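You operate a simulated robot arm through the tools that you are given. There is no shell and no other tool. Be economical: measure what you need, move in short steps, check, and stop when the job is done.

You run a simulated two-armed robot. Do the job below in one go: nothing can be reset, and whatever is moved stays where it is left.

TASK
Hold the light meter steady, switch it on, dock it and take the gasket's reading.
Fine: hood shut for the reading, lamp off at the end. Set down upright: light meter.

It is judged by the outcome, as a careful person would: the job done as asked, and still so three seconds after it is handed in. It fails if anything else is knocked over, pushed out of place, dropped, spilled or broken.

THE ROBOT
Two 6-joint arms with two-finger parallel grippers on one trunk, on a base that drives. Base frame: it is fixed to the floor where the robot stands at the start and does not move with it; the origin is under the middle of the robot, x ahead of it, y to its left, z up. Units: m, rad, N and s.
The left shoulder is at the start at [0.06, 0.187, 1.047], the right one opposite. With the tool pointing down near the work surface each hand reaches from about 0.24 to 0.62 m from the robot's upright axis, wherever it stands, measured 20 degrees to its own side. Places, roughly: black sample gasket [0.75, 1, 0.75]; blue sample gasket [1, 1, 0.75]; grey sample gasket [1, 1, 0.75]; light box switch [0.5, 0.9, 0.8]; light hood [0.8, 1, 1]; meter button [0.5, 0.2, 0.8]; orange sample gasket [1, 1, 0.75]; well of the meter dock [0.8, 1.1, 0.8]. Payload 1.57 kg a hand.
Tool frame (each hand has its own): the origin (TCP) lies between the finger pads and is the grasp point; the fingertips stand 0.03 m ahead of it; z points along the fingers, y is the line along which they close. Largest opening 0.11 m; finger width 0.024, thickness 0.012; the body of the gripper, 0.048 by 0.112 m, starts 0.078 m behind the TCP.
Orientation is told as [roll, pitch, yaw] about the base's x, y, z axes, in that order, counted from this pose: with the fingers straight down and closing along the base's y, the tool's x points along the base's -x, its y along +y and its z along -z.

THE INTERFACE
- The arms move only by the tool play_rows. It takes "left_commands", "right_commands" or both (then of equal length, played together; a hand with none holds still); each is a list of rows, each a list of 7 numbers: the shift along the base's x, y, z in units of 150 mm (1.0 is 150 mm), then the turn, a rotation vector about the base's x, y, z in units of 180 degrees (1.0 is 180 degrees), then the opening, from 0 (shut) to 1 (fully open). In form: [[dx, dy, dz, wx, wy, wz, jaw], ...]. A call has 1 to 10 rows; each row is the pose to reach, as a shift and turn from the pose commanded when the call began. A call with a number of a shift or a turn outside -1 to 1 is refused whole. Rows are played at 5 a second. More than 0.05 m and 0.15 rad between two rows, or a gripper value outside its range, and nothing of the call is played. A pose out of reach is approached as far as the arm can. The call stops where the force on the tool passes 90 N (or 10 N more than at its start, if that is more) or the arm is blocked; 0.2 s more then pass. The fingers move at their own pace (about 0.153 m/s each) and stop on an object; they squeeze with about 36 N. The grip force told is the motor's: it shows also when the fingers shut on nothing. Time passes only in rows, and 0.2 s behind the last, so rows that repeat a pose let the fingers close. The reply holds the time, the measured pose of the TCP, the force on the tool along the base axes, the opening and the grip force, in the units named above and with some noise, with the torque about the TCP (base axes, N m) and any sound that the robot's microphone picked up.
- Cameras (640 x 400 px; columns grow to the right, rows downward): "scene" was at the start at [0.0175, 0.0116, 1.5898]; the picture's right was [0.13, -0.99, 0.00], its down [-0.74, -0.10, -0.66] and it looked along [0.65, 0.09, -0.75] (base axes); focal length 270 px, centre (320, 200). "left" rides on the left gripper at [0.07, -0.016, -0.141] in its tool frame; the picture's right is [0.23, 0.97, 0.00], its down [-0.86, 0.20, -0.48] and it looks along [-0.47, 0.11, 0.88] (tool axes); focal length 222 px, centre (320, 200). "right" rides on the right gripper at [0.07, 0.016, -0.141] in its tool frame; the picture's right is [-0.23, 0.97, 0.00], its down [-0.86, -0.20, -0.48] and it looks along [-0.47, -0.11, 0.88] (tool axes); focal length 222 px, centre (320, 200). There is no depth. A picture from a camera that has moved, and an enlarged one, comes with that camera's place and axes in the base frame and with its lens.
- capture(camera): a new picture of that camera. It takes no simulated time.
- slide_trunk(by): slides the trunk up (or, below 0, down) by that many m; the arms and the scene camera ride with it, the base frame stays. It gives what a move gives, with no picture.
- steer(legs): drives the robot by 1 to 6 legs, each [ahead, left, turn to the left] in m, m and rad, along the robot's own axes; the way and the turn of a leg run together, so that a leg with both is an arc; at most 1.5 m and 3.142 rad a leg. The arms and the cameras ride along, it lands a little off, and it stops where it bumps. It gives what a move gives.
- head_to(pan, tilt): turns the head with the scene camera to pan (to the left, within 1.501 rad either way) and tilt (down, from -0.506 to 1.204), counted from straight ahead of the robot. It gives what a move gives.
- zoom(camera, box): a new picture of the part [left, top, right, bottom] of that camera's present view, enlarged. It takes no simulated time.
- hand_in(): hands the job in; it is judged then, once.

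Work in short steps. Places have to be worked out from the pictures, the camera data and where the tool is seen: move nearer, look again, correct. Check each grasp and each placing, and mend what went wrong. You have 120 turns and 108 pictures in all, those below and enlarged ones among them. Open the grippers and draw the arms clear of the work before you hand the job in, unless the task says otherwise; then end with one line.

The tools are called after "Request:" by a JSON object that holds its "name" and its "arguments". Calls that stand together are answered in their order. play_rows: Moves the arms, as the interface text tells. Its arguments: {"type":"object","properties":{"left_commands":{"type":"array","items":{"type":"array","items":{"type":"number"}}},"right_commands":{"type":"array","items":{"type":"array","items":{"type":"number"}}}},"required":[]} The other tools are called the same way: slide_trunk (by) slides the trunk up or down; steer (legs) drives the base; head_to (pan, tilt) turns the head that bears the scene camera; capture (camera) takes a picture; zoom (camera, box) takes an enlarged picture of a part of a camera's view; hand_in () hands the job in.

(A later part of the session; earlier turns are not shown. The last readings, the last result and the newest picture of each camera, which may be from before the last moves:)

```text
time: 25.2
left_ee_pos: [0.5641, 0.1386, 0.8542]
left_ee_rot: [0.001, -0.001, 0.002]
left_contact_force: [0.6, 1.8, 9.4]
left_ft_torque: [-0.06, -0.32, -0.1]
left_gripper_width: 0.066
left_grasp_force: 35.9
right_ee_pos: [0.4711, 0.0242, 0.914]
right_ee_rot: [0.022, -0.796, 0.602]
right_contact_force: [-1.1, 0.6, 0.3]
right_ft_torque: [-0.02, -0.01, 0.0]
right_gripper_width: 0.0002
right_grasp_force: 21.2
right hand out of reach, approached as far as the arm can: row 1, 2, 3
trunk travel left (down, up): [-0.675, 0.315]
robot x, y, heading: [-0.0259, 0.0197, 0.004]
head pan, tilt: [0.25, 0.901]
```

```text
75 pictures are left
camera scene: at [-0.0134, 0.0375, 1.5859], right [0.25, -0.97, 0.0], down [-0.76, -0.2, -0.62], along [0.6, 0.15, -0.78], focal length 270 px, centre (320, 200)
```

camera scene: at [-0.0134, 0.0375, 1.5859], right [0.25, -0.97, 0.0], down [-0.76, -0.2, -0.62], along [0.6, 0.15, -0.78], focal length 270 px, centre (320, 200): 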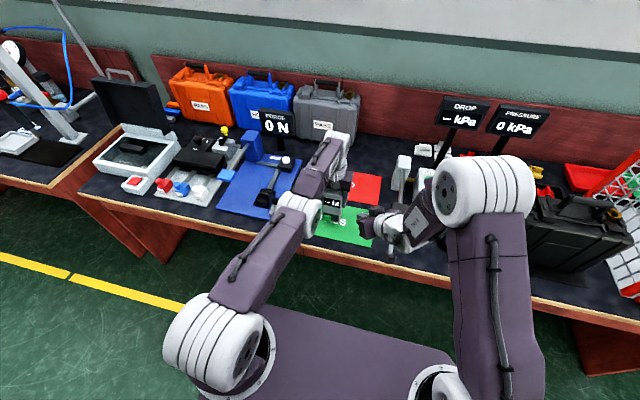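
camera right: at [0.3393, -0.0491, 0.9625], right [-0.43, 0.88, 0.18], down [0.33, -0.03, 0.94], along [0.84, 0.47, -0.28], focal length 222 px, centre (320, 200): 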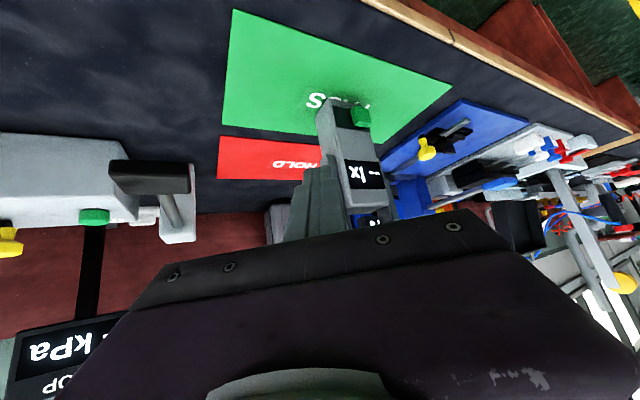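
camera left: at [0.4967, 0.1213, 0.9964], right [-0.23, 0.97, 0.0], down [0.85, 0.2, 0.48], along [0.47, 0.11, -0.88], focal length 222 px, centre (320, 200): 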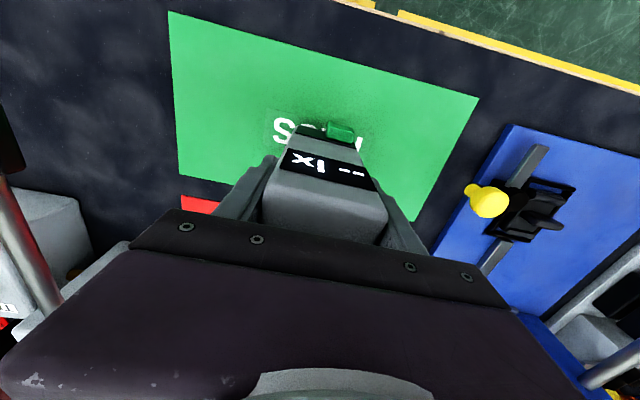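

The right wrist bends too far in that posture. I switch to fingers pointing left-down with a slight forward tilt, which keeps the wrist right of the left arm; turning there now.

Request:
{"name": "play_rows", "arguments": {"right_commands": [[-0.02, -0.06, 0.02, 0.0176, 0.0315, -0.0149, 0], [-0.04, -0.12, 0.03, 0.0351, 0.0629, -0.0299, 0], [-0.06, -0.18, 0.04, 0.0527, 0.0944, -0.0448, 0], [-0.08, -0.24, 0.04, 0.0702, 0.1259, -0.0597, 0], [-0.1, -0.24, 0.04, 0.0878, 0.1573, -0.0747, 0], [-0.13, -0.24, 0.04, 0.1053, 0.1888, -0.0896, 0]]}}

Request:
{"name": "capture", "arguments": {"camera": "scene"}}

Request:
{"name": "capture", "arguments": {"camera": "right"}}

```text
time: 26.6
left_ee_pos: [0.5652, 0.1378, 0.8551]
left_ee_rot: [0.0, 0.001, 0.002]
left_contact_force: [1.0, -0.7, 10.2]
left_ft_torque: [-0.22, -0.32, 0.0]
left_gripper_width: 0.066
left_grasp_force: 36.2
right_ee_pos: [0.4514, -0.0143, 0.9207]
right_ee_rot: [0.575, -0.324, -0.004]
right_contact_force: [-0.5, 0.4, 0.3]
right_ft_torque: [-0.02, 0.01, 0.02]
right_gripper_width: 0.0003
right_grasp_force: 21.2
trunk travel left (down, up): [-0.675, 0.315]
robot x, y, heading: [-0.022, 0.0197, -0.002]
head pan, tilt: [0.25, 0.901]
```

```text
74 pictures are left
camera scene: at [-0.0131, 0.0369, 1.5859], right [0.25, -0.97, 0.0], down [-0.76, -0.2, -0.62], along [0.6, 0.16, -0.78], focal length 270 px, centre (320, 200)
```

scene: 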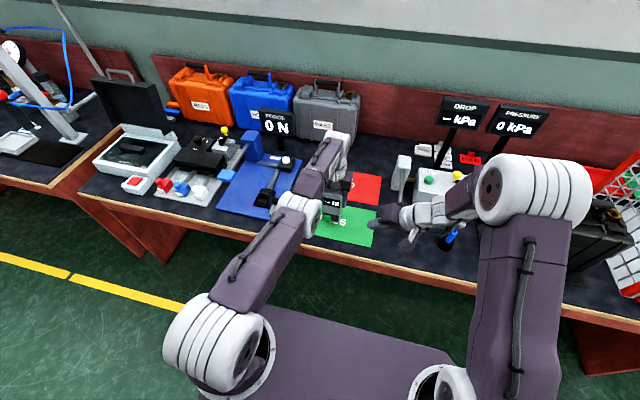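

```text
73 pictures are left
camera right: at [0.3446, -0.077, 1.0196], right [0.05, 0.82, 0.57], down [0.72, -0.43, 0.55], along [0.7, 0.38, -0.61], focal length 222 px, centre (320, 200)
```

right: 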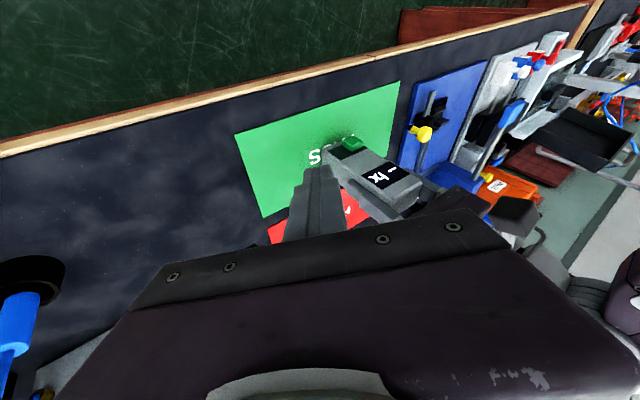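

This pose was reached exactly. I go to the pre-press point in front of the button.

Request:
{"name": "play_rows", "arguments": {"right_commands": [[0, 0.18, -0.2, 0, 0, 0, 0], [0, 0.36, -0.4, 0, 0, 0, 0], [0.03, 0.55, -0.6, 0, 0, 0, 0], [0.06, 0.75, -0.75, 0, 0, 0, 0], [0.1, 0.97, -0.8, 0, 0, 0, 0]]}}

Request:
{"name": "capture", "arguments": {"camera": "right"}}

Request:
{"name": "zoom", "arguments": {"camera": "scene", "box": [270, 150, 430, 250]}}

Request:
{"name": "capture", "arguments": {"camera": "left"}}

```text
time: 27.8
left_ee_pos: [0.566, 0.1382, 0.8541]
left_ee_rot: [-0.001, 0.0, 0.003]
left_contact_force: [-1.0, -0.5, 10.3]
left_ft_torque: [-0.05, -0.29, -0.07]
left_gripper_width: 0.066
left_grasp_force: 36.5
right_ee_pos: [0.467, 0.1309, 0.8004]
right_ee_rot: [0.573, -0.323, -0.005]
right_contact_force: [-1.0, 0.9, -0.6]
right_ft_torque: [-0.02, 0.0, -0.02]
right_gripper_width: 0.0
right_grasp_force: 21.6
trunk travel left (down, up): [-0.675, 0.315]
robot x, y, heading: [-0.0228, 0.0213, 0.003]
head pan, tilt: [0.25, 0.901]
```

```text
72 pictures are left
camera right: at [0.3608, 0.0682, 0.8986], right [0.05, 0.82, 0.57], down [0.72, -0.43, 0.55], along [0.7, 0.38, -0.61], focal length 222 px, centre (320, 200)
```

right: 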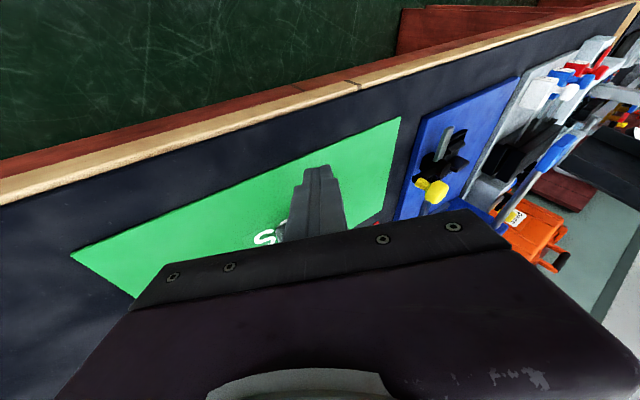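

```text
4.00 times, centred on (350, 200) of scene
camera zoom: at [-0.0133, 0.0378, 1.5859], right [0.25, -0.97, 0.0], down [-0.76, -0.2, -0.62], along [0.6, 0.15, -0.78], focal length 1082 px, centre (200, 200)
```

zoom: 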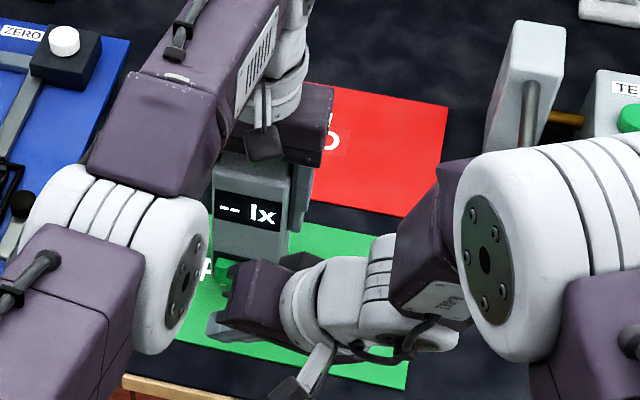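

```text
70 pictures are left
camera left: at [0.4964, 0.121, 0.9963], right [-0.23, 0.97, 0.0], down [0.85, 0.2, 0.48], along [0.47, 0.11, -0.88], focal length 222 px, centre (320, 200)
```

left: 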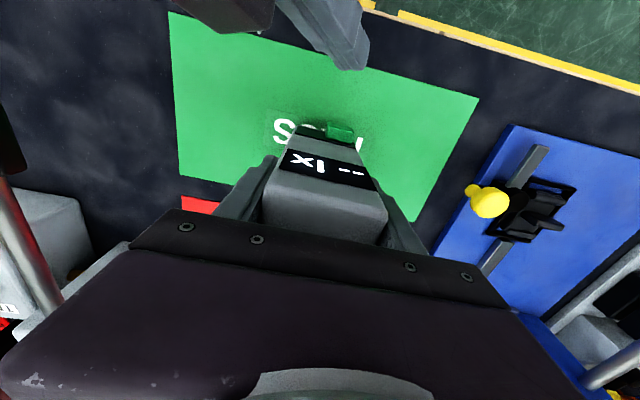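

The fingertip lines up with the button. I advance slowly to the expected contact.

Request:
{"name": "play_rows", "arguments": {"right_commands": [[0.12, 0.01, 0, 0, 0, 0, 0], [0.2, 0.01, 0, 0, 0, 0, 0], [0.25, 0.01, 0, 0, 0, 0, 0], [0.28, 0.01, 0, 0, 0, 0, 0], [0.3, 0.01, 0, 0, 0, 0, 0]]}}

Request:
{"name": "zoom", "arguments": {"camera": "left", "box": [240, 60, 440, 200]}}

```text
time: 29.0
left_ee_pos: [0.5656, 0.1369, 0.8547]
left_ee_rot: [0.0, 0.001, 0.001]
left_contact_force: [-1.2, -0.9, 9.9]
left_ft_torque: [-0.16, -0.26, -0.06]
left_gripper_width: 0.066
left_grasp_force: 36.1
right_ee_pos: [0.511, 0.132, 0.802]
right_ee_rot: [0.573, -0.322, -0.001]
right_contact_force: [-2.2, 0.7, 0.5]
right_ft_torque: [0.01, 0.04, -0.03]
right_gripper_width: 0.0
right_grasp_force: 21.5
trunk travel left (down, up): [-0.675, 0.315]
robot x, y, heading: [-0.0287, 0.0141, -0.003]
head pan, tilt: [0.25, 0.901]
```

```text
2.86 times, centred on (340, 130) of left
camera zoom: at [0.4964, 0.1209, 0.9963], right [-0.23, 0.97, 0.0], down [0.85, 0.2, 0.48], along [0.47, 0.11, -0.88], focal length 635 px, centre (263, 400)
```

zoom: 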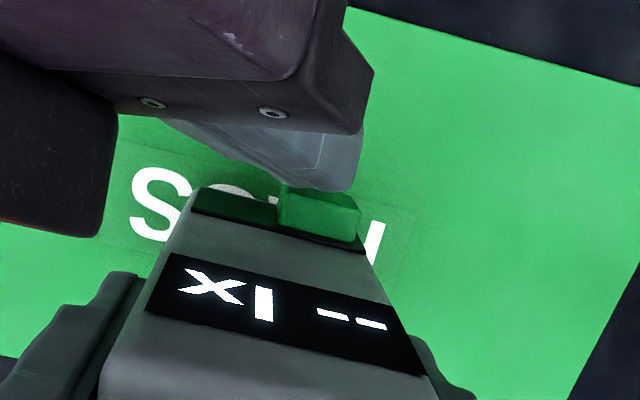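

Just touching the button. I push on in millimetre steps and listen.

Request:
{"name": "play_rows", "arguments": {"right_commands": [[0.015, 0, 0, 0, 0, 0, 0], [0.03, 0, 0, 0, 0, 0, 0], [0.045, 0, 0, 0, 0, 0, 0], [0.06, 0, 0, 0, 0, 0, 0]]}}

Request:
{"name": "zoom", "arguments": {"camera": "left", "box": [240, 60, 440, 200]}}

```text
time: 30.0
left_ee_pos: [0.5675, 0.1365, 0.8552]
left_ee_rot: [0.001, -0.002, 0.002]
left_contact_force: [11.6, 0.1, 6.6]
left_ft_torque: [-0.19, -0.59, -0.13]
left_gripper_width: 0.0657
left_grasp_force: 36.5
right_ee_pos: [0.5208, 0.1339, 0.8008]
right_ee_rot: [0.573, -0.322, 0.001]
right_contact_force: [-12.9, -1.5, -0.7]
right_ft_torque: [-0.05, 0.29, 0.13]
right_gripper_width: 0.0
right_grasp_force: 21.7
trunk travel left (down, up): [-0.675, 0.315]
robot x, y, heading: [-0.0235, 0.0178, 0.002]
head pan, tilt: [0.25, 0.901]
heard: click
```

```text
2.86 times, centred on (340, 130) of left
camera zoom: at [0.4977, 0.1212, 0.996], right [-0.23, 0.97, 0.0], down [0.85, 0.2, 0.48], along [0.47, 0.11, -0.88], focal length 635 px, centre (263, 400)
```

zoom: 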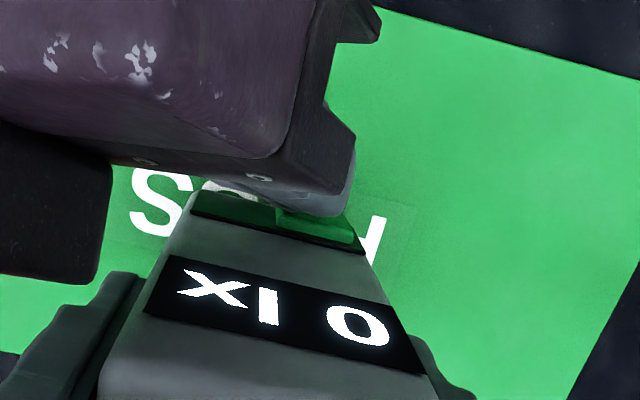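

A click, and the display shows "0 lx": it's on. I withdraw the right hand.

Request:
{"name": "play_rows", "arguments": {"right_commands": [[-0.12, 0, 0, 0, 0, 0, 0], [-0.32, 0, 0, 0, 0, 0, 0], [-0.4, -0.25, 0.1, 0, 0, 0, 0], [-0.42, -0.5, 0.3, 0, 0, 0, 0], [-0.44, -0.75, 0.5, 0, 0, 0, 0], [-0.44, -1, 0.7, 0, 0, 0, 0]]}}

Request:
{"name": "zoom", "arguments": {"camera": "left", "box": [200, 60, 440, 240]}}

```text
time: 31.4
left_ee_pos: [0.5659, 0.1384, 0.8549]
left_ee_rot: [0.003, 0.0, 0.003]
left_contact_force: [9.0, 2.2, 14.8]
left_ft_torque: [-0.1, -0.74, 0.19]
left_gripper_width: 0.0656
left_grasp_force: 36.5
right_ee_pos: [0.4517, -0.0159, 0.9065]
right_ee_rot: [0.574, -0.322, -0.001]
right_contact_force: [-0.3, 0.4, -0.6]
right_ft_torque: [-0.01, 0.04, 0.05]
right_gripper_width: 0.0
right_grasp_force: 21.1
trunk travel left (down, up): [-0.675, 0.315]
robot x, y, heading: [-0.0244, 0.0148, -0.0]
head pan, tilt: [0.25, 0.901]
```

```text
2.22 times, centred on (320, 150) of left
camera zoom: at [0.4972, 0.1209, 0.9961], right [-0.23, 0.97, 0.0], down [0.85, 0.2, 0.48], along [0.47, 0.11, -0.88], focal length 494 px, centre (320, 311)
```

zoom: 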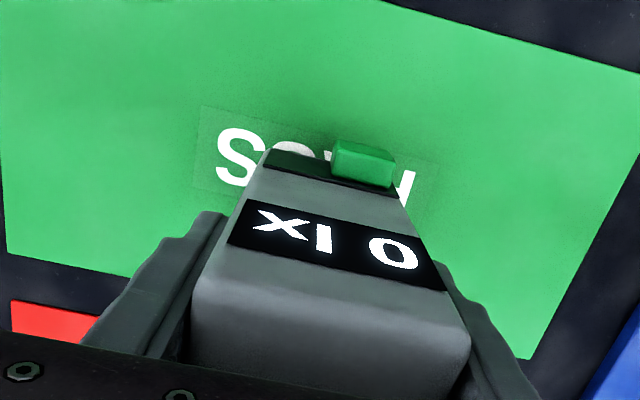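

Meter on. I lift it straight up with the trunk, then back away and drive left toward the light box.

Request:
{"name": "slide_trunk", "arguments": {"by": 0.15}}

Request:
{"name": "steer", "arguments": {"legs": [[-0.2, 0, 0], [0, 0.75, 0]]}}

Request:
{"name": "head_to", "arguments": {"pan": 0.25, "tilt": 0.7}}

Request:
{"name": "capture", "arguments": {"camera": "scene"}}

Request:
{"name": "capture", "arguments": {"camera": "left"}}

```text
time: 33.2
left_ee_pos: [0.5657, 0.1386, 1.0038]
left_ee_rot: [-0.001, 0.004, 0.002]
left_contact_force: [-0.9, -0.6, -2.3]
left_ft_torque: [0.01, 0.0, 0.02]
left_gripper_width: 0.0657
left_grasp_force: 36.0
right_ee_pos: [0.453, -0.0154, 1.0569]
right_ee_rot: [0.574, -0.32, -0.002]
right_contact_force: [0.7, 0.1, 0.4]
right_ft_torque: [0.03, 0.0, -0.04]
right_gripper_width: 0.0001
right_grasp_force: 21.5
trunk travel left (down, up): [-0.825, 0.165]
robot x, y, heading: [-0.0235, 0.0178, 0.0]
head pan, tilt: [0.25, 0.901]
```

```text
time: 38.4
left_ee_pos: [0.3745, 0.8851, 1.0039]
left_ee_rot: [0.002, 0.002, -0.009]
left_contact_force: [0.4, -0.1, -1.9]
left_ft_torque: [0.0, -0.03, -0.01]
left_gripper_width: 0.0656
left_grasp_force: 35.8
right_ee_pos: [0.2606, 0.7319, 1.057]
right_ee_rot: [0.574, -0.323, -0.014]
right_contact_force: [-0.3, -0.8, 0.5]
right_ft_torque: [0.02, 0.04, -0.02]
right_gripper_width: 0.0001
right_grasp_force: 21.3
trunk travel left (down, up): [-0.825, 0.165]
robot x, y, heading: [-0.2174, 0.7731, -0.011]
head pan, tilt: [0.25, 0.901]
```

```text
time: 39.2
left_ee_pos: [0.3757, 0.8856, 1.0035]
left_ee_rot: [-0.001, 0.004, -0.009]
left_contact_force: [0.2, 0.1, -1.6]
left_ft_torque: [-0.02, 0.03, 0.01]
left_gripper_width: 0.0656
left_grasp_force: 35.7
right_ee_pos: [0.2588, 0.7339, 1.0564]
right_ee_rot: [0.573, -0.321, -0.015]
right_contact_force: [-0.5, -0.6, 0.8]
right_ft_torque: [0.02, -0.01, 0.0]
right_gripper_width: 0.0001
right_grasp_force: 21.3
trunk travel left (down, up): [-0.825, 0.165]
robot x, y, heading: [-0.2188, 0.7718, -0.009]
head pan, tilt: [0.25, 0.7]
```

```text
66 pictures are left
camera scene: at [-0.1944, 0.7947, 1.7519], right [0.24, -0.97, 0.0], down [-0.63, -0.15, -0.76], along [0.74, 0.18, -0.64], focal length 270 px, centre (320, 200)
```

scene: 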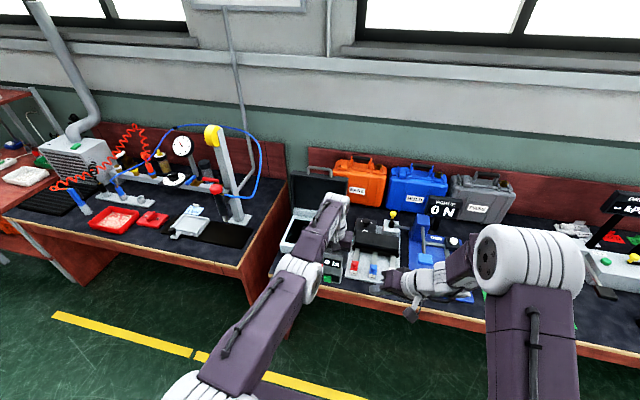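

```text
65 pictures are left
camera left: at [0.306, 0.87, 1.1453], right [-0.22, 0.98, 0.0], down [0.86, 0.19, 0.48], along [0.46, 0.1, -0.88], focal length 222 px, centre (320, 200)
```

left: 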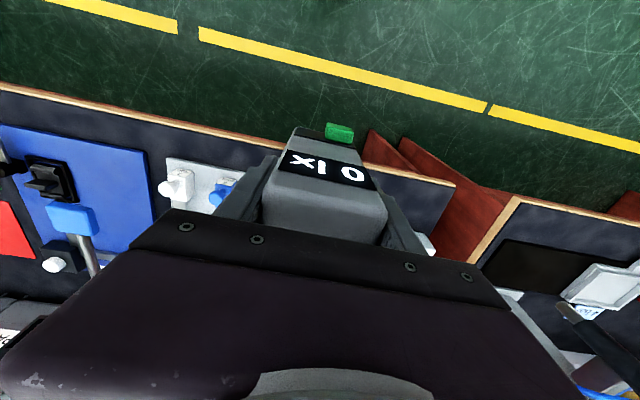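

Request:
{"name": "zoom", "arguments": {"camera": "scene", "box": [260, 150, 420, 290]}}

Request:
{"name": "play_rows", "arguments": {"left_commands": [[-0.15, 0.2, 0, 0, 0, 0, 0.4], [-0.3, 0.4, 0, 0, 0, 0, 0.4], [-0.5, 0.6, 0, 0, 0, 0, 0.4], [-0.7, 0.8, 0, 0, 0, 0, 0.4], [-0.8, 1, 0, 0, 0, 0, 0.4]]}}

Request:
{"name": "capture", "arguments": {"camera": "scene"}}

```text
2.86 times, centred on (340, 220) of scene
camera zoom: at [-0.1944, 0.7947, 1.7519], right [0.24, -0.97, 0.0], down [-0.63, -0.15, -0.76], along [0.74, 0.18, -0.64], focal length 773 px, centre (263, 143)
```

zoom: 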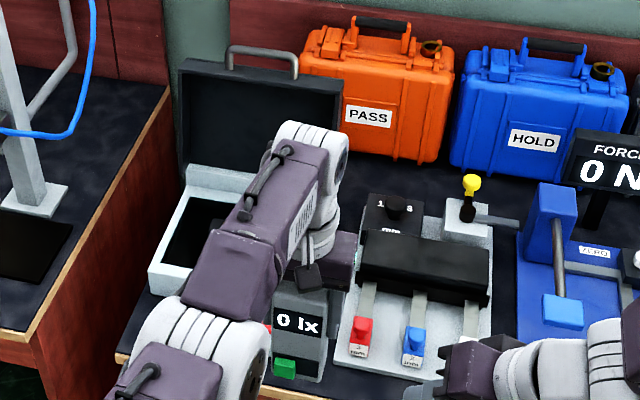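

```text
time: 40.4
left_ee_pos: [0.3772, 1.0189, 1.0217]
left_ee_rot: [0.0, 0.004, -0.011]
left_contact_force: [0.0, 0.7, -2.4]
left_ft_torque: [-0.02, 0.04, 0.0]
left_gripper_width: 0.0659
left_grasp_force: 35.7
left hand out of reach, approached as far as the arm can: row 1, 2, 3, 4, 5
right_ee_pos: [0.2596, 0.7357, 1.0561]
right_ee_rot: [0.572, -0.323, -0.013]
right_contact_force: [0.2, 0.1, 0.2]
right_ft_torque: [0.01, -0.02, 0.01]
right_gripper_width: 0.0
right_grasp_force: 21.6
trunk travel left (down, up): [-0.825, 0.165]
robot x, y, heading: [-0.2206, 0.7705, -0.011]
head pan, tilt: [0.25, 0.7]
```

```text
63 pictures are left
camera scene: at [-0.1947, 0.7958, 1.752], right [0.24, -0.97, 0.0], down [-0.63, -0.15, -0.76], along [0.74, 0.18, -0.64], focal length 270 px, centre (320, 200)
```

scene: 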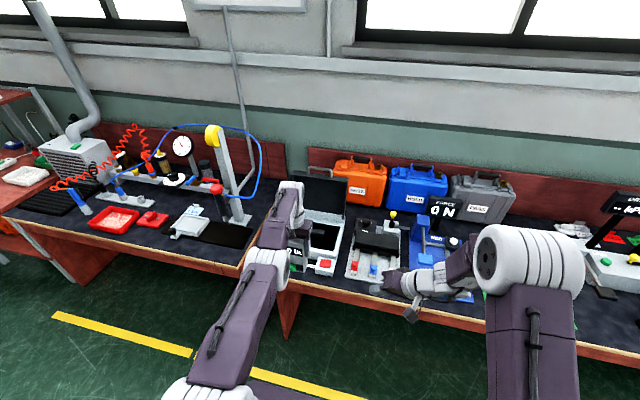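

The left arm is straight and sticks at its stretch limit. I'll raise it (which pulls it in along its reach sphere) and then come down-and-in to bend the elbow.

Request:
{"name": "play_rows", "arguments": {"left_commands": [[0, 0, 0.3, 0, 0, 0, 0.4], [0, 0, 0.6, 0, 0, 0, 0.4], [0, 0, 0.95, 0, 0, 0, 0.4]]}}

Request:
{"name": "play_rows", "arguments": {"left_commands": [[0, 0, -0.25, 0, 0, 0, 0.4], [-0.1, 0, -0.5, 0, 0, 0, 0.4], [-0.3, 0, -0.65, 0, 0, 0, 0.4], [-0.5, 0, -0.65, 0, 0, 0, 0.4], [-0.7, 0, -0.65, 0, 0, 0, 0.4]]}}

Request:
{"name": "capture", "arguments": {"camera": "scene"}}

```text
refused: row 3 steps farther than a row can; nothing moved
```

```text
time: 41.6
left_ee_pos: [0.3592, 1.016, 0.9106]
left_ee_rot: [0.001, 0.004, -0.007]
left_contact_force: [0.3, 0.1, -1.9]
left_ft_torque: [-0.04, 0.04, 0.01]
left_gripper_width: 0.0656
left_grasp_force: 36.2
left hand out of reach, approached as far as the arm can: row 3, 4, 5
right_ee_pos: [0.2588, 0.7339, 1.0562]
right_ee_rot: [0.574, -0.32, -0.014]
right_contact_force: [-0.9, -0.1, -0.1]
right_ft_torque: [0.01, 0.03, 0.01]
right_gripper_width: 0.0
right_grasp_force: 21.2
trunk travel left (down, up): [-0.825, 0.165]
robot x, y, heading: [-0.2202, 0.7715, -0.007]
head pan, tilt: [0.25, 0.7]
```

```text
62 pictures are left
camera scene: at [-0.1943, 0.7946, 1.752], right [0.24, -0.97, 0.0], down [-0.63, -0.15, -0.76], along [0.74, 0.18, -0.64], focal length 270 px, centre (320, 200)
```

scene: 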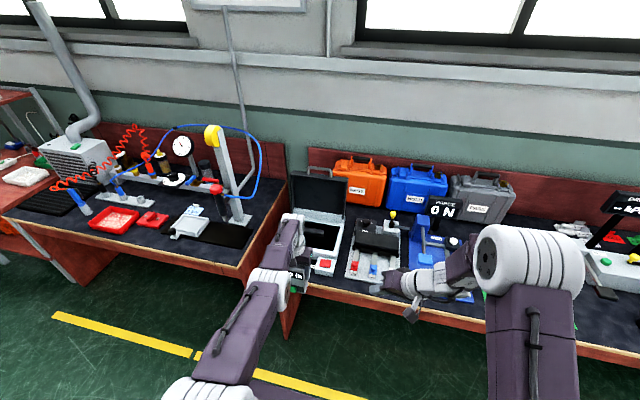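

The arm is still straight at the elbow. I'll ask for a sustained inward-and-up pull to see if it bends (meter is clear of everything).

Request:
{"name": "play_rows", "arguments": {"left_commands": [[-0.1, 0, 0.3, 0, 0, 0, 0.4], [-0.3, 0, 0.5, 0, 0, 0, 0.4], [-0.5, 0, 0.7, 0, 0, 0, 0.4], [-0.7, 0, 0.9, 0, 0, 0, 0.4], [-0.9, 0, 0.9, 0, 0, 0, 0.4], [-1, 0, 0.9, 0, 0, 0, 0.4], [-1, 0, 0.9, 0, 0, 0, 0.4], [-1, 0, 0.9, 0, 0, 0, 0.4], [-1, 0, 0.9, 0, 0, 0, 0.4], [-1, 0, 0.9, 0, 0, 0, 0.4]]}}

Request:
{"name": "capture", "arguments": {"camera": "scene"}}

```text
time: 43.8
left_ee_pos: [0.3752, 1.0315, 1.0106]
left_ee_rot: [0.001, 0.005, -0.008]
left_contact_force: [-0.1, 0.5, -1.0]
left_ft_torque: [0.01, 0.0, -0.02]
left_gripper_width: 0.0659
left_grasp_force: 36.4
left hand out of reach, approached as far as the arm can: row 1, 2, 3, 4, 5, 6, 7, 8, 9, 10
right_ee_pos: [0.2597, 0.734, 1.0562]
right_ee_rot: [0.573, -0.322, -0.013]
right_contact_force: [-0.1, 0.3, -0.2]
right_ft_torque: [-0.01, -0.04, 0.02]
right_gripper_width: 0.0002
right_grasp_force: 21.2
trunk travel left (down, up): [-0.825, 0.165]
robot x, y, heading: [-0.218, 0.7727, -0.006]
head pan, tilt: [0.25, 0.7]
```

```text
61 pictures are left
camera scene: at [-0.1944, 0.7943, 1.752], right [0.24, -0.97, 0.0], down [-0.63, -0.15, -0.76], along [0.74, 0.18, -0.64], focal length 270 px, centre (320, 200)
```

scene: 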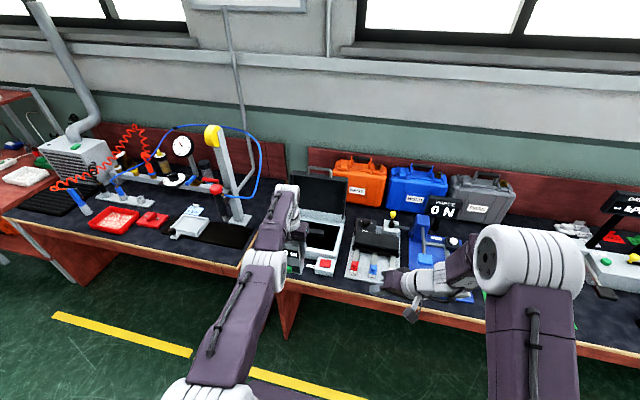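

I'll raise the trunk for room and then lower the arm a lot; downward motion should bend the elbow the right way.

Request:
{"name": "slide_trunk", "arguments": {"by": 0.15}}

Request:
{"name": "play_rows", "arguments": {"left_commands": [[0, 0, -0.2, 0, 0, 0, 0.4], [0, 0, -0.4, 0, 0, 0, 0.4], [0, 0, -0.6, 0, 0, 0, 0.4], [0, 0, -0.8, 0, 0, 0, 0.4], [0, 0, -1, 0, 0, 0, 0.4]]}}

Request:
{"name": "play_rows", "arguments": {"left_commands": [[-0.07, 0, 0, 0, 0, 0, 0.4], [-0.14, 0, 0, 0, 0, 0, 0.4], [-0.21, 0, 0, 0, 0, 0, 0.4], [-0.28, 0, 0, 0, 0, 0, 0.4], [-0.35, 0, 0, 0, 0, 0, 0.4], [-0.42, 0, 0, 0, 0, 0, 0.4], [-0.5, 0, 0, 0, 0, 0, 0.4]]}}

```text
time: 45.5
left_ee_pos: [0.3749, 1.0316, 1.1602]
left_ee_rot: [0.0, 0.006, -0.01]
left_contact_force: [-0.7, 0.1, -1.3]
left_ft_torque: [0.03, 0.03, 0.0]
left_gripper_width: 0.0657
left_grasp_force: 35.9
right_ee_pos: [0.2596, 0.733, 1.2067]
right_ee_rot: [0.574, -0.32, -0.014]
right_contact_force: [0.9, -0.1, 0.9]
right_ft_torque: [-0.01, 0.02, 0.02]
right_gripper_width: 0.0002
right_grasp_force: 21.5
trunk travel left (down, up): [-0.975, 0.015]
robot x, y, heading: [-0.216, 0.7695, -0.009]
head pan, tilt: [0.25, 0.7]
```

```text
time: 46.7
left_ee_pos: [0.3494, 1.029, 1.0242]
left_ee_rot: [-0.001, 0.007, -0.007]
left_contact_force: [0.0, 0.1, -2.1]
left_ft_torque: [0.02, -0.03, 0.0]
left_gripper_width: 0.0656
left_grasp_force: 36.0
left hand out of reach, approached as far as the arm can: row 2, 3, 4, 5
right_ee_pos: [0.2592, 0.7326, 1.206]
right_ee_rot: [0.575, -0.321, -0.015]
right_contact_force: [0.1, -0.7, -0.7]
right_ft_torque: [-0.03, -0.01, -0.01]
right_gripper_width: 0.0
right_grasp_force: 21.8
trunk travel left (down, up): [-0.975, 0.015]
robot x, y, heading: [-0.2151, 0.7744, -0.006]
head pan, tilt: [0.25, 0.7]
```

```text
time: 48.3
left_ee_pos: [0.2744, 1.029, 1.0286]
left_ee_rot: [0.0, 0.004, -0.008]
left_contact_force: [0.7, 0.5, -0.5]
left_ft_torque: [-0.01, -0.02, 0.0]
left_gripper_width: 0.066
left_grasp_force: 35.9
right_ee_pos: [0.2591, 0.7343, 1.2059]
right_ee_rot: [0.574, -0.322, -0.014]
right_contact_force: [-0.1, 0.4, 0.3]
right_ft_torque: [-0.02, 0.02, -0.01]
right_gripper_width: 0.0
right_grasp_force: 21.6
trunk travel left (down, up): [-0.975, 0.015]
robot x, y, heading: [-0.2184, 0.769, -0.008]
head pan, tilt: [0.25, 0.7]
```

Unstuck: the arm now obeys. I look at the light box.

Request:
{"name": "capture", "arguments": {"camera": "scene"}}

Request:
{"name": "zoom", "arguments": {"camera": "scene", "box": [270, 150, 430, 290]}}

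```text
60 pictures are left
camera scene: at [-0.1948, 0.7943, 1.902], right [0.24, -0.97, 0.0], down [-0.63, -0.15, -0.76], along [0.74, 0.18, -0.64], focal length 270 px, centre (320, 200)
```

scene: 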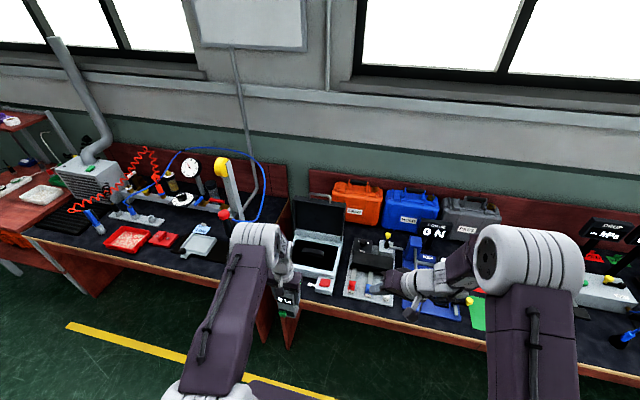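

```text
2.86 times, centred on (350, 220) of scene
camera zoom: at [-0.1948, 0.7943, 1.902], right [0.24, -0.97, 0.0], down [-0.63, -0.15, -0.76], along [0.74, 0.18, -0.64], focal length 773 px, centre (234, 143)
```

zoom: 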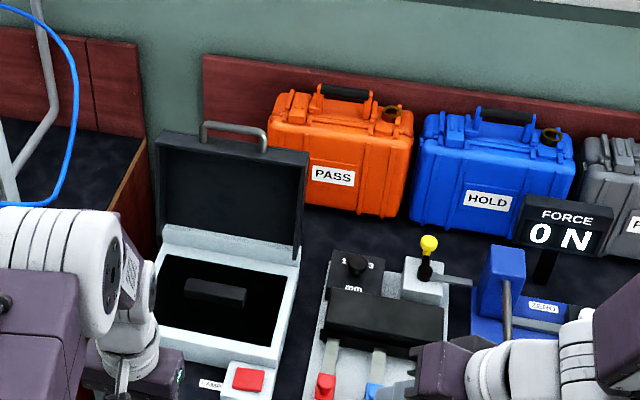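

I drive nearer (forward 0.12, left 0.2) and look from the head and the right hand.

Request:
{"name": "steer", "arguments": {"legs": [[0.12, 0.2, 0]]}}

Request:
{"name": "head_to", "arguments": {"pan": 0.0, "tilt": 0.8}}

Request:
{"name": "capture", "arguments": {"camera": "scene"}}

Request:
{"name": "capture", "arguments": {"camera": "right"}}

```text
time: 50.1
left_ee_pos: [0.3956, 1.223, 1.0294]
left_ee_rot: [0.004, 0.002, -0.016]
left_contact_force: [-0.3, -0.1, -1.4]
left_ft_torque: [0.02, -0.03, 0.04]
left_gripper_width: 0.066
left_grasp_force: 36.2
right_ee_pos: [0.3789, 0.9271, 1.2072]
right_ee_rot: [0.576, -0.322, -0.021]
right_contact_force: [-0.2, 0.3, 0.1]
right_ft_torque: [-0.02, -0.02, 0.01]
right_gripper_width: 0.0003
right_grasp_force: 20.6
trunk travel left (down, up): [-0.975, 0.015]
robot x, y, heading: [-0.0959, 0.9725, -0.012]
head pan, tilt: [0.25, 0.7]
```

```text
time: 50.8
left_ee_pos: [0.3967, 1.2257, 1.0278]
left_ee_rot: [0.0, 0.006, -0.016]
left_contact_force: [0.2, -0.5, -2.4]
left_ft_torque: [-0.01, -0.02, -0.03]
left_gripper_width: 0.0656
left_grasp_force: 35.7
right_ee_pos: [0.3798, 0.9318, 1.206]
right_ee_rot: [0.574, -0.32, -0.02]
right_contact_force: [-0.5, 0.5, 0.4]
right_ft_torque: [0.0, 0.01, -0.01]
right_gripper_width: 0.0001
right_grasp_force: 21.2
trunk travel left (down, up): [-0.975, 0.015]
robot x, y, heading: [-0.0921, 0.972, -0.019]
head pan, tilt: [0.0, 0.799]
```

```text
58 pictures are left
camera scene: at [-0.0747, 0.9737, 1.8938], right [-0.01, -1.0, 0.0], down [-0.72, 0.01, -0.7], along [0.7, -0.01, -0.72], focal length 270 px, centre (320, 200)
```

scene: 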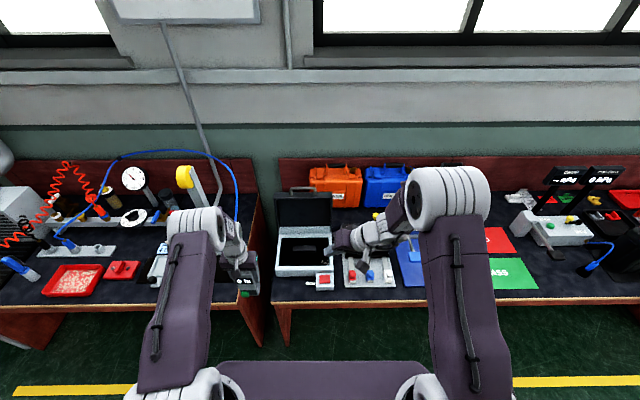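

```text
57 pictures are left
camera right: at [0.2738, 0.87, 1.3046], right [0.06, 0.82, 0.57], down [0.71, -0.44, 0.55], along [0.7, 0.37, -0.61], focal length 222 px, centre (320, 200)
```

right: 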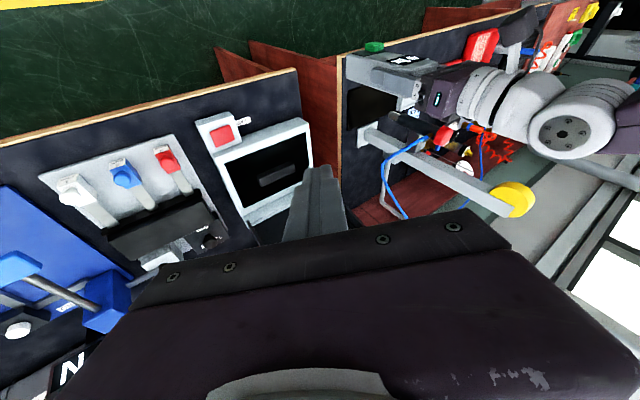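

Request:
{"name": "zoom", "arguments": {"camera": "right", "box": [180, 90, 340, 250]}}

Request:
{"name": "zoom", "arguments": {"camera": "scene", "box": [260, 180, 360, 300]}}

```text
2.50 times, centred on (260, 170) of right
camera zoom: at [0.2738, 0.87, 1.3046], right [0.06, 0.82, 0.57], down [0.71, -0.44, 0.55], along [0.7, 0.37, -0.61], focal length 555 px, centre (470, 275)
```

zoom: 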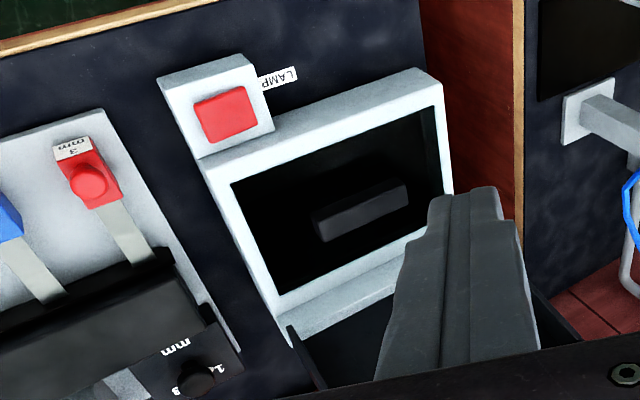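

```text
3.33 times, centred on (310, 240) of scene
camera zoom: at [-0.0747, 0.9737, 1.8938], right [-0.01, -1.0, 0.0], down [-0.72, 0.01, -0.7], along [0.7, -0.01, -0.72], focal length 902 px, centre (353, 67)
```

zoom: 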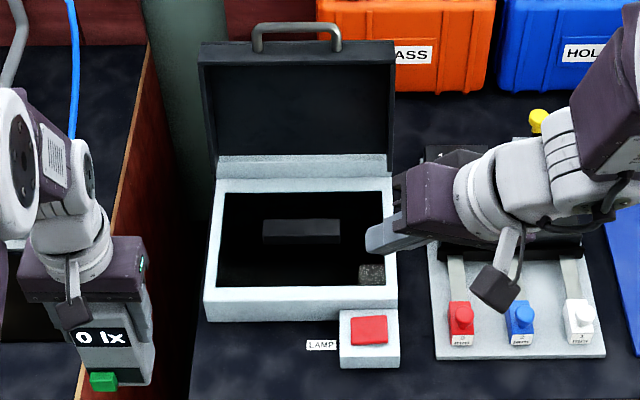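

I zoom in more on the box interior and use the head to examine the area near the hood.

Request:
{"name": "zoom", "arguments": {"camera": "scene", "box": [270, 220, 335, 275]}}

Request:
{"name": "zoom", "arguments": {"camera": "right", "box": [215, 120, 305, 210]}}

```text
7.27 times, centred on (302, 248) of scene
camera zoom: at [-0.0747, 0.9737, 1.8938], right [-0.01, -1.0, 0.0], down [-0.72, 0.01, -0.7], along [0.7, -0.01, -0.72], focal length 1968 px, centre (447, -146)
```

zoom: 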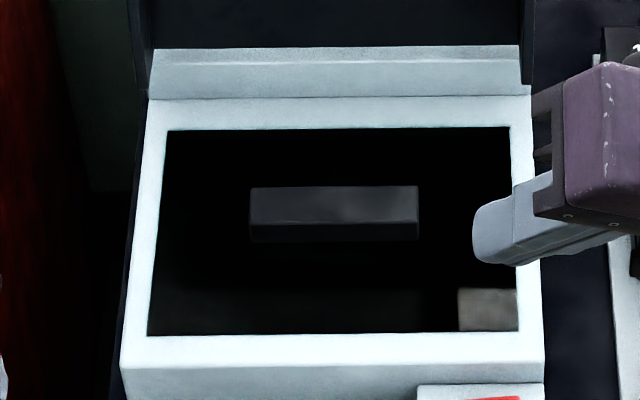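

```text
4.44 times, centred on (260, 165) of right
camera zoom: at [0.2738, 0.87, 1.3046], right [0.06, 0.82, 0.57], down [0.71, -0.44, 0.55], along [0.7, 0.37, -0.61], focal length 987 px, centre (587, 356)
```

zoom: 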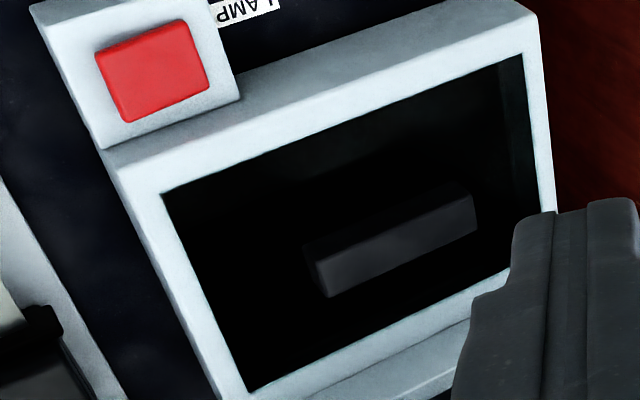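

The dark bar lies on the window near [0.645, 1.037, 0.82]. The dock well may be hidden behind the raised hood, so I drive left to look behind it.

Request:
{"name": "steer", "arguments": {"legs": [[-0.1, 0, 0], [0, 0.9, 0]]}}

Request:
{"name": "head_to", "arguments": {"pan": -0.7, "tilt": 0.7}}

Request:
{"name": "capture", "arguments": {"camera": "scene"}}

```text
time: 56.2
left_ee_pos: [0.3252, 2.1051, 1.03]
left_ee_rot: [0.001, 0.006, -0.034]
left_contact_force: [0.7, -0.8, -1.5]
left_ft_torque: [-0.01, -0.01, -0.01]
left_gripper_width: 0.0655
left_grasp_force: 35.8
right_ee_pos: [0.3046, 1.8113, 1.2049]
right_ee_rot: [0.575, -0.322, -0.037]
right_contact_force: [0.2, -0.4, -0.1]
right_ft_torque: [0.01, -0.01, 0.01]
right_gripper_width: 0.0001
right_grasp_force: 21.6
trunk travel left (down, up): [-0.975, 0.015]
robot x, y, heading: [-0.1755, 1.8627, -0.031]
head pan, tilt: [0.0, 0.799]
```

```text
time: 57.3
left_ee_pos: [0.3242, 2.1053, 1.028]
left_ee_rot: [0.0, 0.006, -0.033]
left_contact_force: [0.1, 0.3, -1.4]
left_ft_torque: [0.02, 0.01, 0.02]
left_gripper_width: 0.0657
left_grasp_force: 36.2
right_ee_pos: [0.3037, 1.8114, 1.2058]
right_ee_rot: [0.573, -0.321, -0.036]
right_contact_force: [0.0, 0.4, -0.2]
right_ft_torque: [0.0, -0.02, 0.01]
right_gripper_width: 0.0
right_grasp_force: 21.6
trunk travel left (down, up): [-0.975, 0.015]
robot x, y, heading: [-0.1714, 1.8568, -0.031]
head pan, tilt: [-0.7, 0.7]
```

```text
52 pictures are left
camera scene: at [-0.1684, 1.8079, 1.902], right [-0.67, -0.74, 0.0], down [-0.48, 0.43, -0.76], along [0.57, -0.51, -0.64], focal length 270 px, centre (320, 200)
```

scene: 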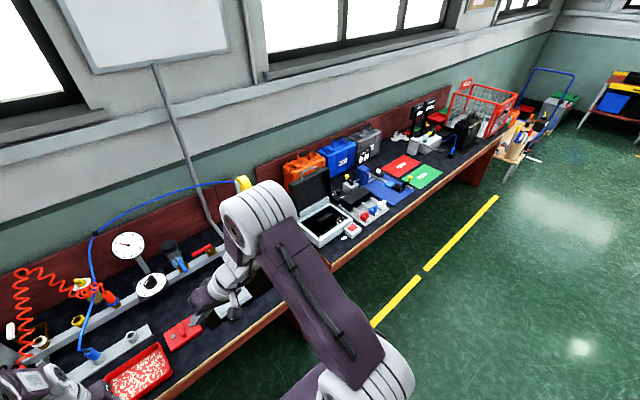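

Request:
{"name": "zoom", "arguments": {"camera": "scene", "box": [265, 145, 365, 245]}}

```text
4.00 times, centred on (315, 195) of scene
camera zoom: at [-0.1684, 1.8079, 1.902], right [-0.67, -0.74, 0.0], down [-0.48, 0.43, -0.76], along [0.57, -0.51, -0.64], focal length 1082 px, centre (340, 220)
```

zoom: 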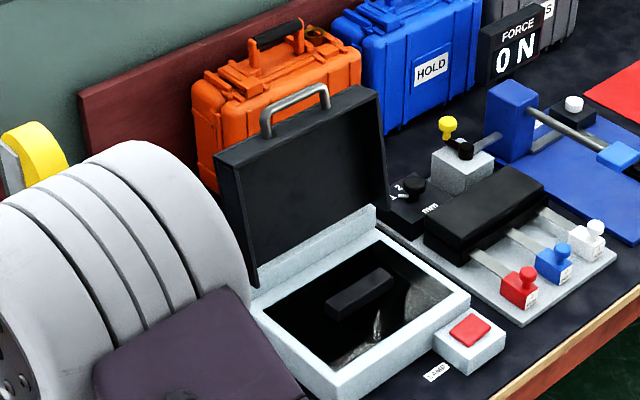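

Nothing of a dock is visible yet; it may be hidden by the hood, or become clear once lit/shut. I return in front of the light box to switch the lamp on with the right hand.

Request:
{"name": "play_rows", "arguments": {"left_commands": [[-0.15, 0, 0.1, 0, 0, 0, 0.4], [-0.3, 0, 0.25, 0, 0, 0, 0.4], [-0.45, 0, 0.4, 0, 0, 0, 0.4], [-0.6, 0, 0.55, 0, 0, 0, 0.4], [-0.6, 0, 0.75, 0, 0, 0, 0.4]]}}

Request:
{"name": "steer", "arguments": {"legs": [[0, -0.8, 0.03], [0.1, 0, 0]]}}

Request:
{"name": "slide_trunk", "arguments": {"by": -0.22}}

Request:
{"name": "head_to", "arguments": {"pan": 0.0, "tilt": 0.8}}

Request:
{"name": "capture", "arguments": {"camera": "scene"}}

```text
time: 58.5
left_ee_pos: [0.2344, 2.1062, 1.1417]
left_ee_rot: [0.0, 0.005, -0.032]
left_contact_force: [0.0, 0.0, -1.5]
left_ft_torque: [-0.01, 0.02, 0.0]
left_gripper_width: 0.0658
left_grasp_force: 35.6
right_ee_pos: [0.3031, 1.8107, 1.2066]
right_ee_rot: [0.573, -0.322, -0.038]
right_contact_force: [0.3, 0.0, 0.4]
right_ft_torque: [-0.01, 0.0, 0.01]
right_gripper_width: 0.0
right_grasp_force: 21.8
trunk travel left (down, up): [-0.975, 0.015]
robot x, y, heading: [-0.1737, 1.8627, -0.036]
head pan, tilt: [-0.7, 0.7]
```

```text
time: 63.6
left_ee_pos: [0.3117, 1.3111, 1.145]
left_ee_rot: [0.0, 0.0, 0.016]
left_contact_force: [-0.3, -0.7, -0.7]
left_ft_torque: [0.0, -0.04, 0.0]
left_gripper_width: 0.0658
left_grasp_force: 36.2
right_ee_pos: [0.3919, 1.0173, 1.2097]
right_ee_rot: [0.575, -0.326, 0.013]
right_contact_force: [-0.7, -1.3, 0.5]
right_ft_torque: [0.0, -0.02, -0.01]
right_gripper_width: 0.0001
right_grasp_force: 21.8
trunk travel left (down, up): [-0.975, 0.015]
robot x, y, heading: [-0.0762, 1.0399, 0.013]
head pan, tilt: [-0.7, 0.7]
```

```text
time: 66.0
left_ee_pos: [0.3172, 1.3102, 0.9212]
left_ee_rot: [-0.001, 0.005, 0.017]
left_contact_force: [0.2, -0.4, -1.6]
left_ft_torque: [0.0, 0.0, 0.02]
left_gripper_width: 0.0658
left_grasp_force: 36.5
right_ee_pos: [0.4009, 1.0178, 0.9871]
right_ee_rot: [0.574, -0.322, 0.011]
right_contact_force: [0.8, -0.3, -0.5]
right_ft_torque: [0.0, -0.01, 0.01]
right_gripper_width: 0.0001
right_grasp_force: 21.7
trunk travel left (down, up): [-0.755, 0.235]
robot x, y, heading: [-0.0755, 1.0469, 0.014]
head pan, tilt: [-0.7, 0.7]
```

```text
time: 67.0
left_ee_pos: [0.317, 1.31, 0.9217]
left_ee_rot: [-0.001, 0.005, 0.016]
left_contact_force: [-0.4, -0.3, -1.1]
left_ft_torque: [0.02, -0.02, 0.04]
left_gripper_width: 0.0658
left_grasp_force: 36.1
right_ee_pos: [0.4005, 1.0178, 0.9869]
right_ee_rot: [0.574, -0.322, 0.009]
right_contact_force: [0.4, 0.3, 0.1]
right_ft_torque: [-0.02, 0.0, 0.0]
right_gripper_width: 0.0001
right_grasp_force: 21.0
trunk travel left (down, up): [-0.755, 0.235]
robot x, y, heading: [-0.0775, 1.0442, 0.019]
head pan, tilt: [0.0, 0.799]
```

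```text
50 pictures are left
camera scene: at [-0.0563, 1.0467, 1.6738], right [0.02, -1.0, 0.0], down [-0.72, -0.01, -0.7], along [0.7, 0.01, -0.72], focal length 270 px, centre (320, 200)
```

scene: 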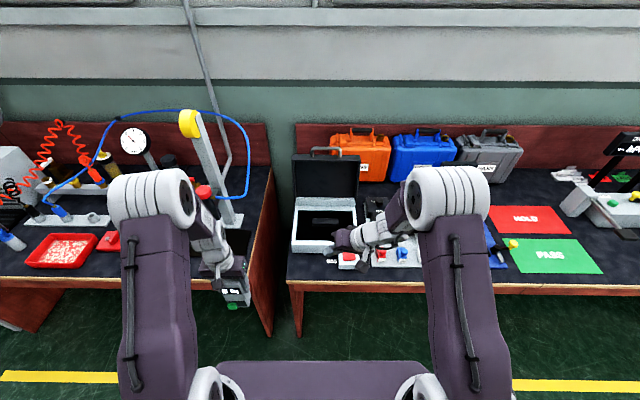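

I right the right hand to fingers straight down, moving it above the lamp switch, and zoom on the switch for its position.

Request:
{"name": "play_rows", "arguments": {"right_commands": [[0.05, -0.1, 0, -0.0364, 0.0195, -0.0058, 0], [0.1, -0.2, 0, -0.0728, 0.0389, -0.0115, 0], [0.15, -0.3, 0, -0.1091, 0.0584, -0.0173, 0], [0.2, -0.4, -0.1, -0.1455, 0.0778, -0.023, 0], [0.25, -0.5, -0.2, -0.1819, 0.0973, -0.0288, 0]]}}

Request:
{"name": "zoom", "arguments": {"camera": "scene", "box": [280, 140, 400, 290]}}

Request:
{"name": "capture", "arguments": {"camera": "right"}}

```text
time: 68.2
left_ee_pos: [0.3187, 1.3105, 0.9203]
left_ee_rot: [0.0, 0.006, 0.017]
left_contact_force: [-0.5, -0.5, -2.2]
left_ft_torque: [0.03, 0.02, -0.01]
left_gripper_width: 0.0657
left_grasp_force: 36.1
right_ee_pos: [0.4403, 0.9441, 0.9556]
right_ee_rot: [-0.001, 0.0, 0.015]
right_contact_force: [-0.5, 0.5, 0.4]
right_ft_torque: [-0.02, -0.02, 0.03]
right_gripper_width: 0.0
right_grasp_force: 21.3
trunk travel left (down, up): [-0.755, 0.235]
robot x, y, heading: [-0.0777, 1.0453, 0.015]
head pan, tilt: [0.0, 0.799]
```

```text
2.67 times, centred on (340, 215) of scene
camera zoom: at [-0.0548, 1.047, 1.6737], right [0.02, -1.0, 0.0], down [-0.72, -0.01, -0.7], along [0.7, 0.01, -0.72], focal length 721 px, centre (267, 160)
```

zoom: 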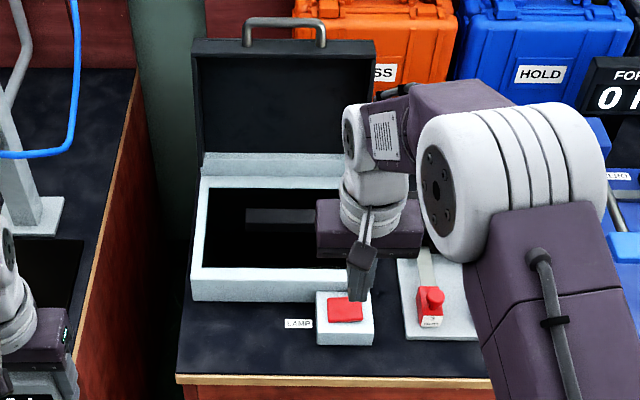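

```text
48 pictures are left
camera right: at [0.3715, 0.9596, 1.0963], right [0.21, 0.98, 0.0], down [0.86, -0.19, 0.48], along [0.47, -0.1, -0.88], focal length 222 px, centre (320, 200)
```

right: 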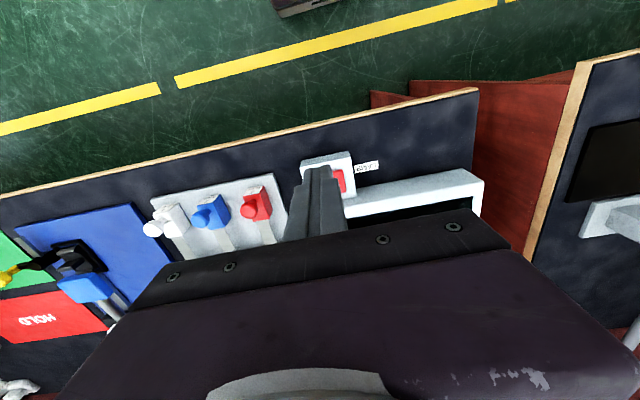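

The switch pad is at ≈[0.507, 0.948]. I go above it.

Request:
{"name": "play_rows", "arguments": {"right_commands": [[0.2, 0.02, 0, 0, 0, 0, 0], [0.45, 0.02, -0.1, 0, 0, 0, 0], [0.45, 0.02, -0.35, 0, 0, 0, 0], [0.45, 0.02, -0.6, 0, 0, 0, 0]]}}

Request:
{"name": "zoom", "arguments": {"camera": "scene", "box": [310, 200, 390, 280]}}

Request:
{"name": "zoom", "arguments": {"camera": "right", "box": [220, 80, 420, 240]}}

```text
time: 69.2
left_ee_pos: [0.318, 1.3107, 0.9206]
left_ee_rot: [-0.001, 0.005, 0.016]
left_contact_force: [0.7, -0.1, -1.6]
left_ft_torque: [0.01, 0.01, 0.01]
left_gripper_width: 0.0658
left_grasp_force: 36.0
right_ee_pos: [0.5076, 0.9436, 0.8664]
right_ee_rot: [0.002, 0.0, 0.014]
right_contact_force: [0.2, 0.3, -0.4]
right_ft_torque: [0.0, 0.06, -0.01]
right_gripper_width: 0.0002
right_grasp_force: 21.2
trunk travel left (down, up): [-0.755, 0.235]
robot x, y, heading: [-0.0787, 1.0461, 0.019]
head pan, tilt: [0.0, 0.799]
```

```text
5.00 times, centred on (350, 240) of scene
camera zoom: at [-0.0551, 1.0467, 1.6738], right [0.02, -1.0, 0.0], down [-0.72, -0.01, -0.7], along [0.7, 0.01, -0.72], focal length 1353 px, centre (170, 0)
```

zoom: 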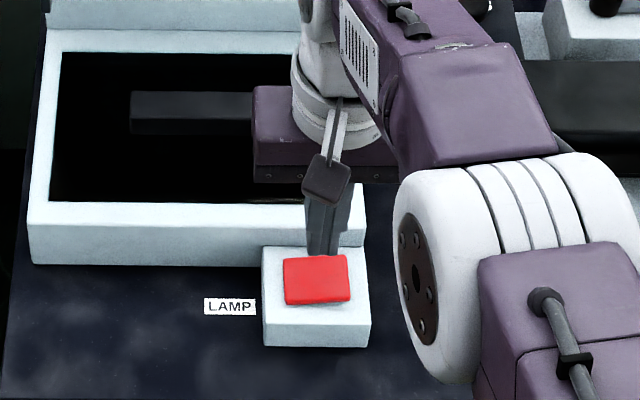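

```text
2.50 times, centred on (320, 160) of right
camera zoom: at [0.438, 0.959, 1.0071], right [0.21, 0.98, 0.0], down [0.86, -0.19, 0.48], along [0.47, -0.1, -0.88], focal length 555 px, centre (320, 300)
```

zoom: 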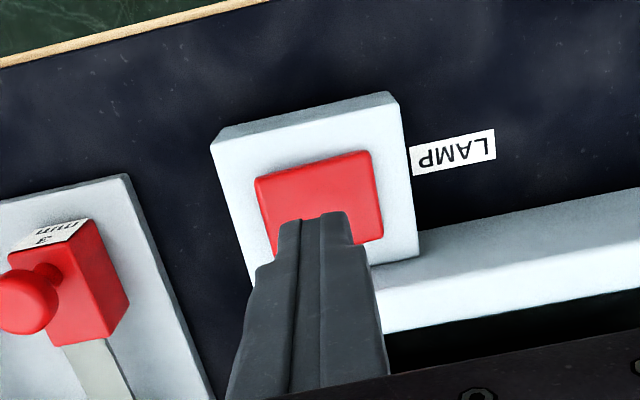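

Aligned over the pad (top z≈0.79). I press down slowly.

Request:
{"name": "play_rows", "arguments": {"right_commands": [[0.01, 0, -0.15, 0, 0, 0, 0], [0.01, 0, -0.25, 0, 0, 0, 0], [0.01, 0, -0.29, 0, 0, 0, 0], [0.01, 0, -0.32, 0, 0, 0, 0]]}}

Request:
{"name": "zoom", "arguments": {"camera": "scene", "box": [280, 180, 390, 280]}}

```text
time: 70.2
left_ee_pos: [0.317, 1.3104, 0.9209]
left_ee_rot: [0.001, 0.007, 0.016]
left_contact_force: [-0.1, -0.5, -1.4]
left_ft_torque: [-0.05, -0.02, -0.03]
left_gripper_width: 0.0657
left_grasp_force: 36.4
right_ee_pos: [0.4971, 0.9443, 0.8279]
right_ee_rot: [0.001, 0.0, 0.014]
right_contact_force: [0.0, 0.0, 0.2]
right_ft_torque: [0.0, -0.02, -0.03]
right_gripper_width: 0.0
right_grasp_force: 20.7
right hand out of reach, approached as far as the arm can: row 1, 2, 3, 4
trunk travel left (down, up): [-0.755, 0.235]
robot x, y, heading: [-0.0781, 1.045, 0.015]
head pan, tilt: [0.0, 0.799]
```

```text
4.00 times, centred on (335, 230) of scene
camera zoom: at [-0.0563, 1.0468, 1.6737], right [0.02, -1.0, 0.0], down [-0.72, -0.01, -0.7], along [0.7, 0.01, -0.72], focal length 1082 px, centre (260, 80)
```

zoom: 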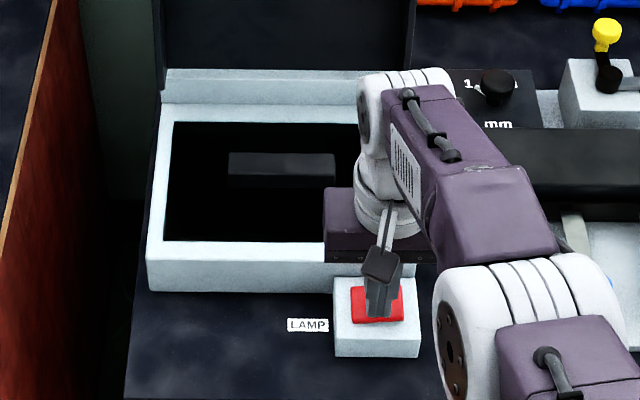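

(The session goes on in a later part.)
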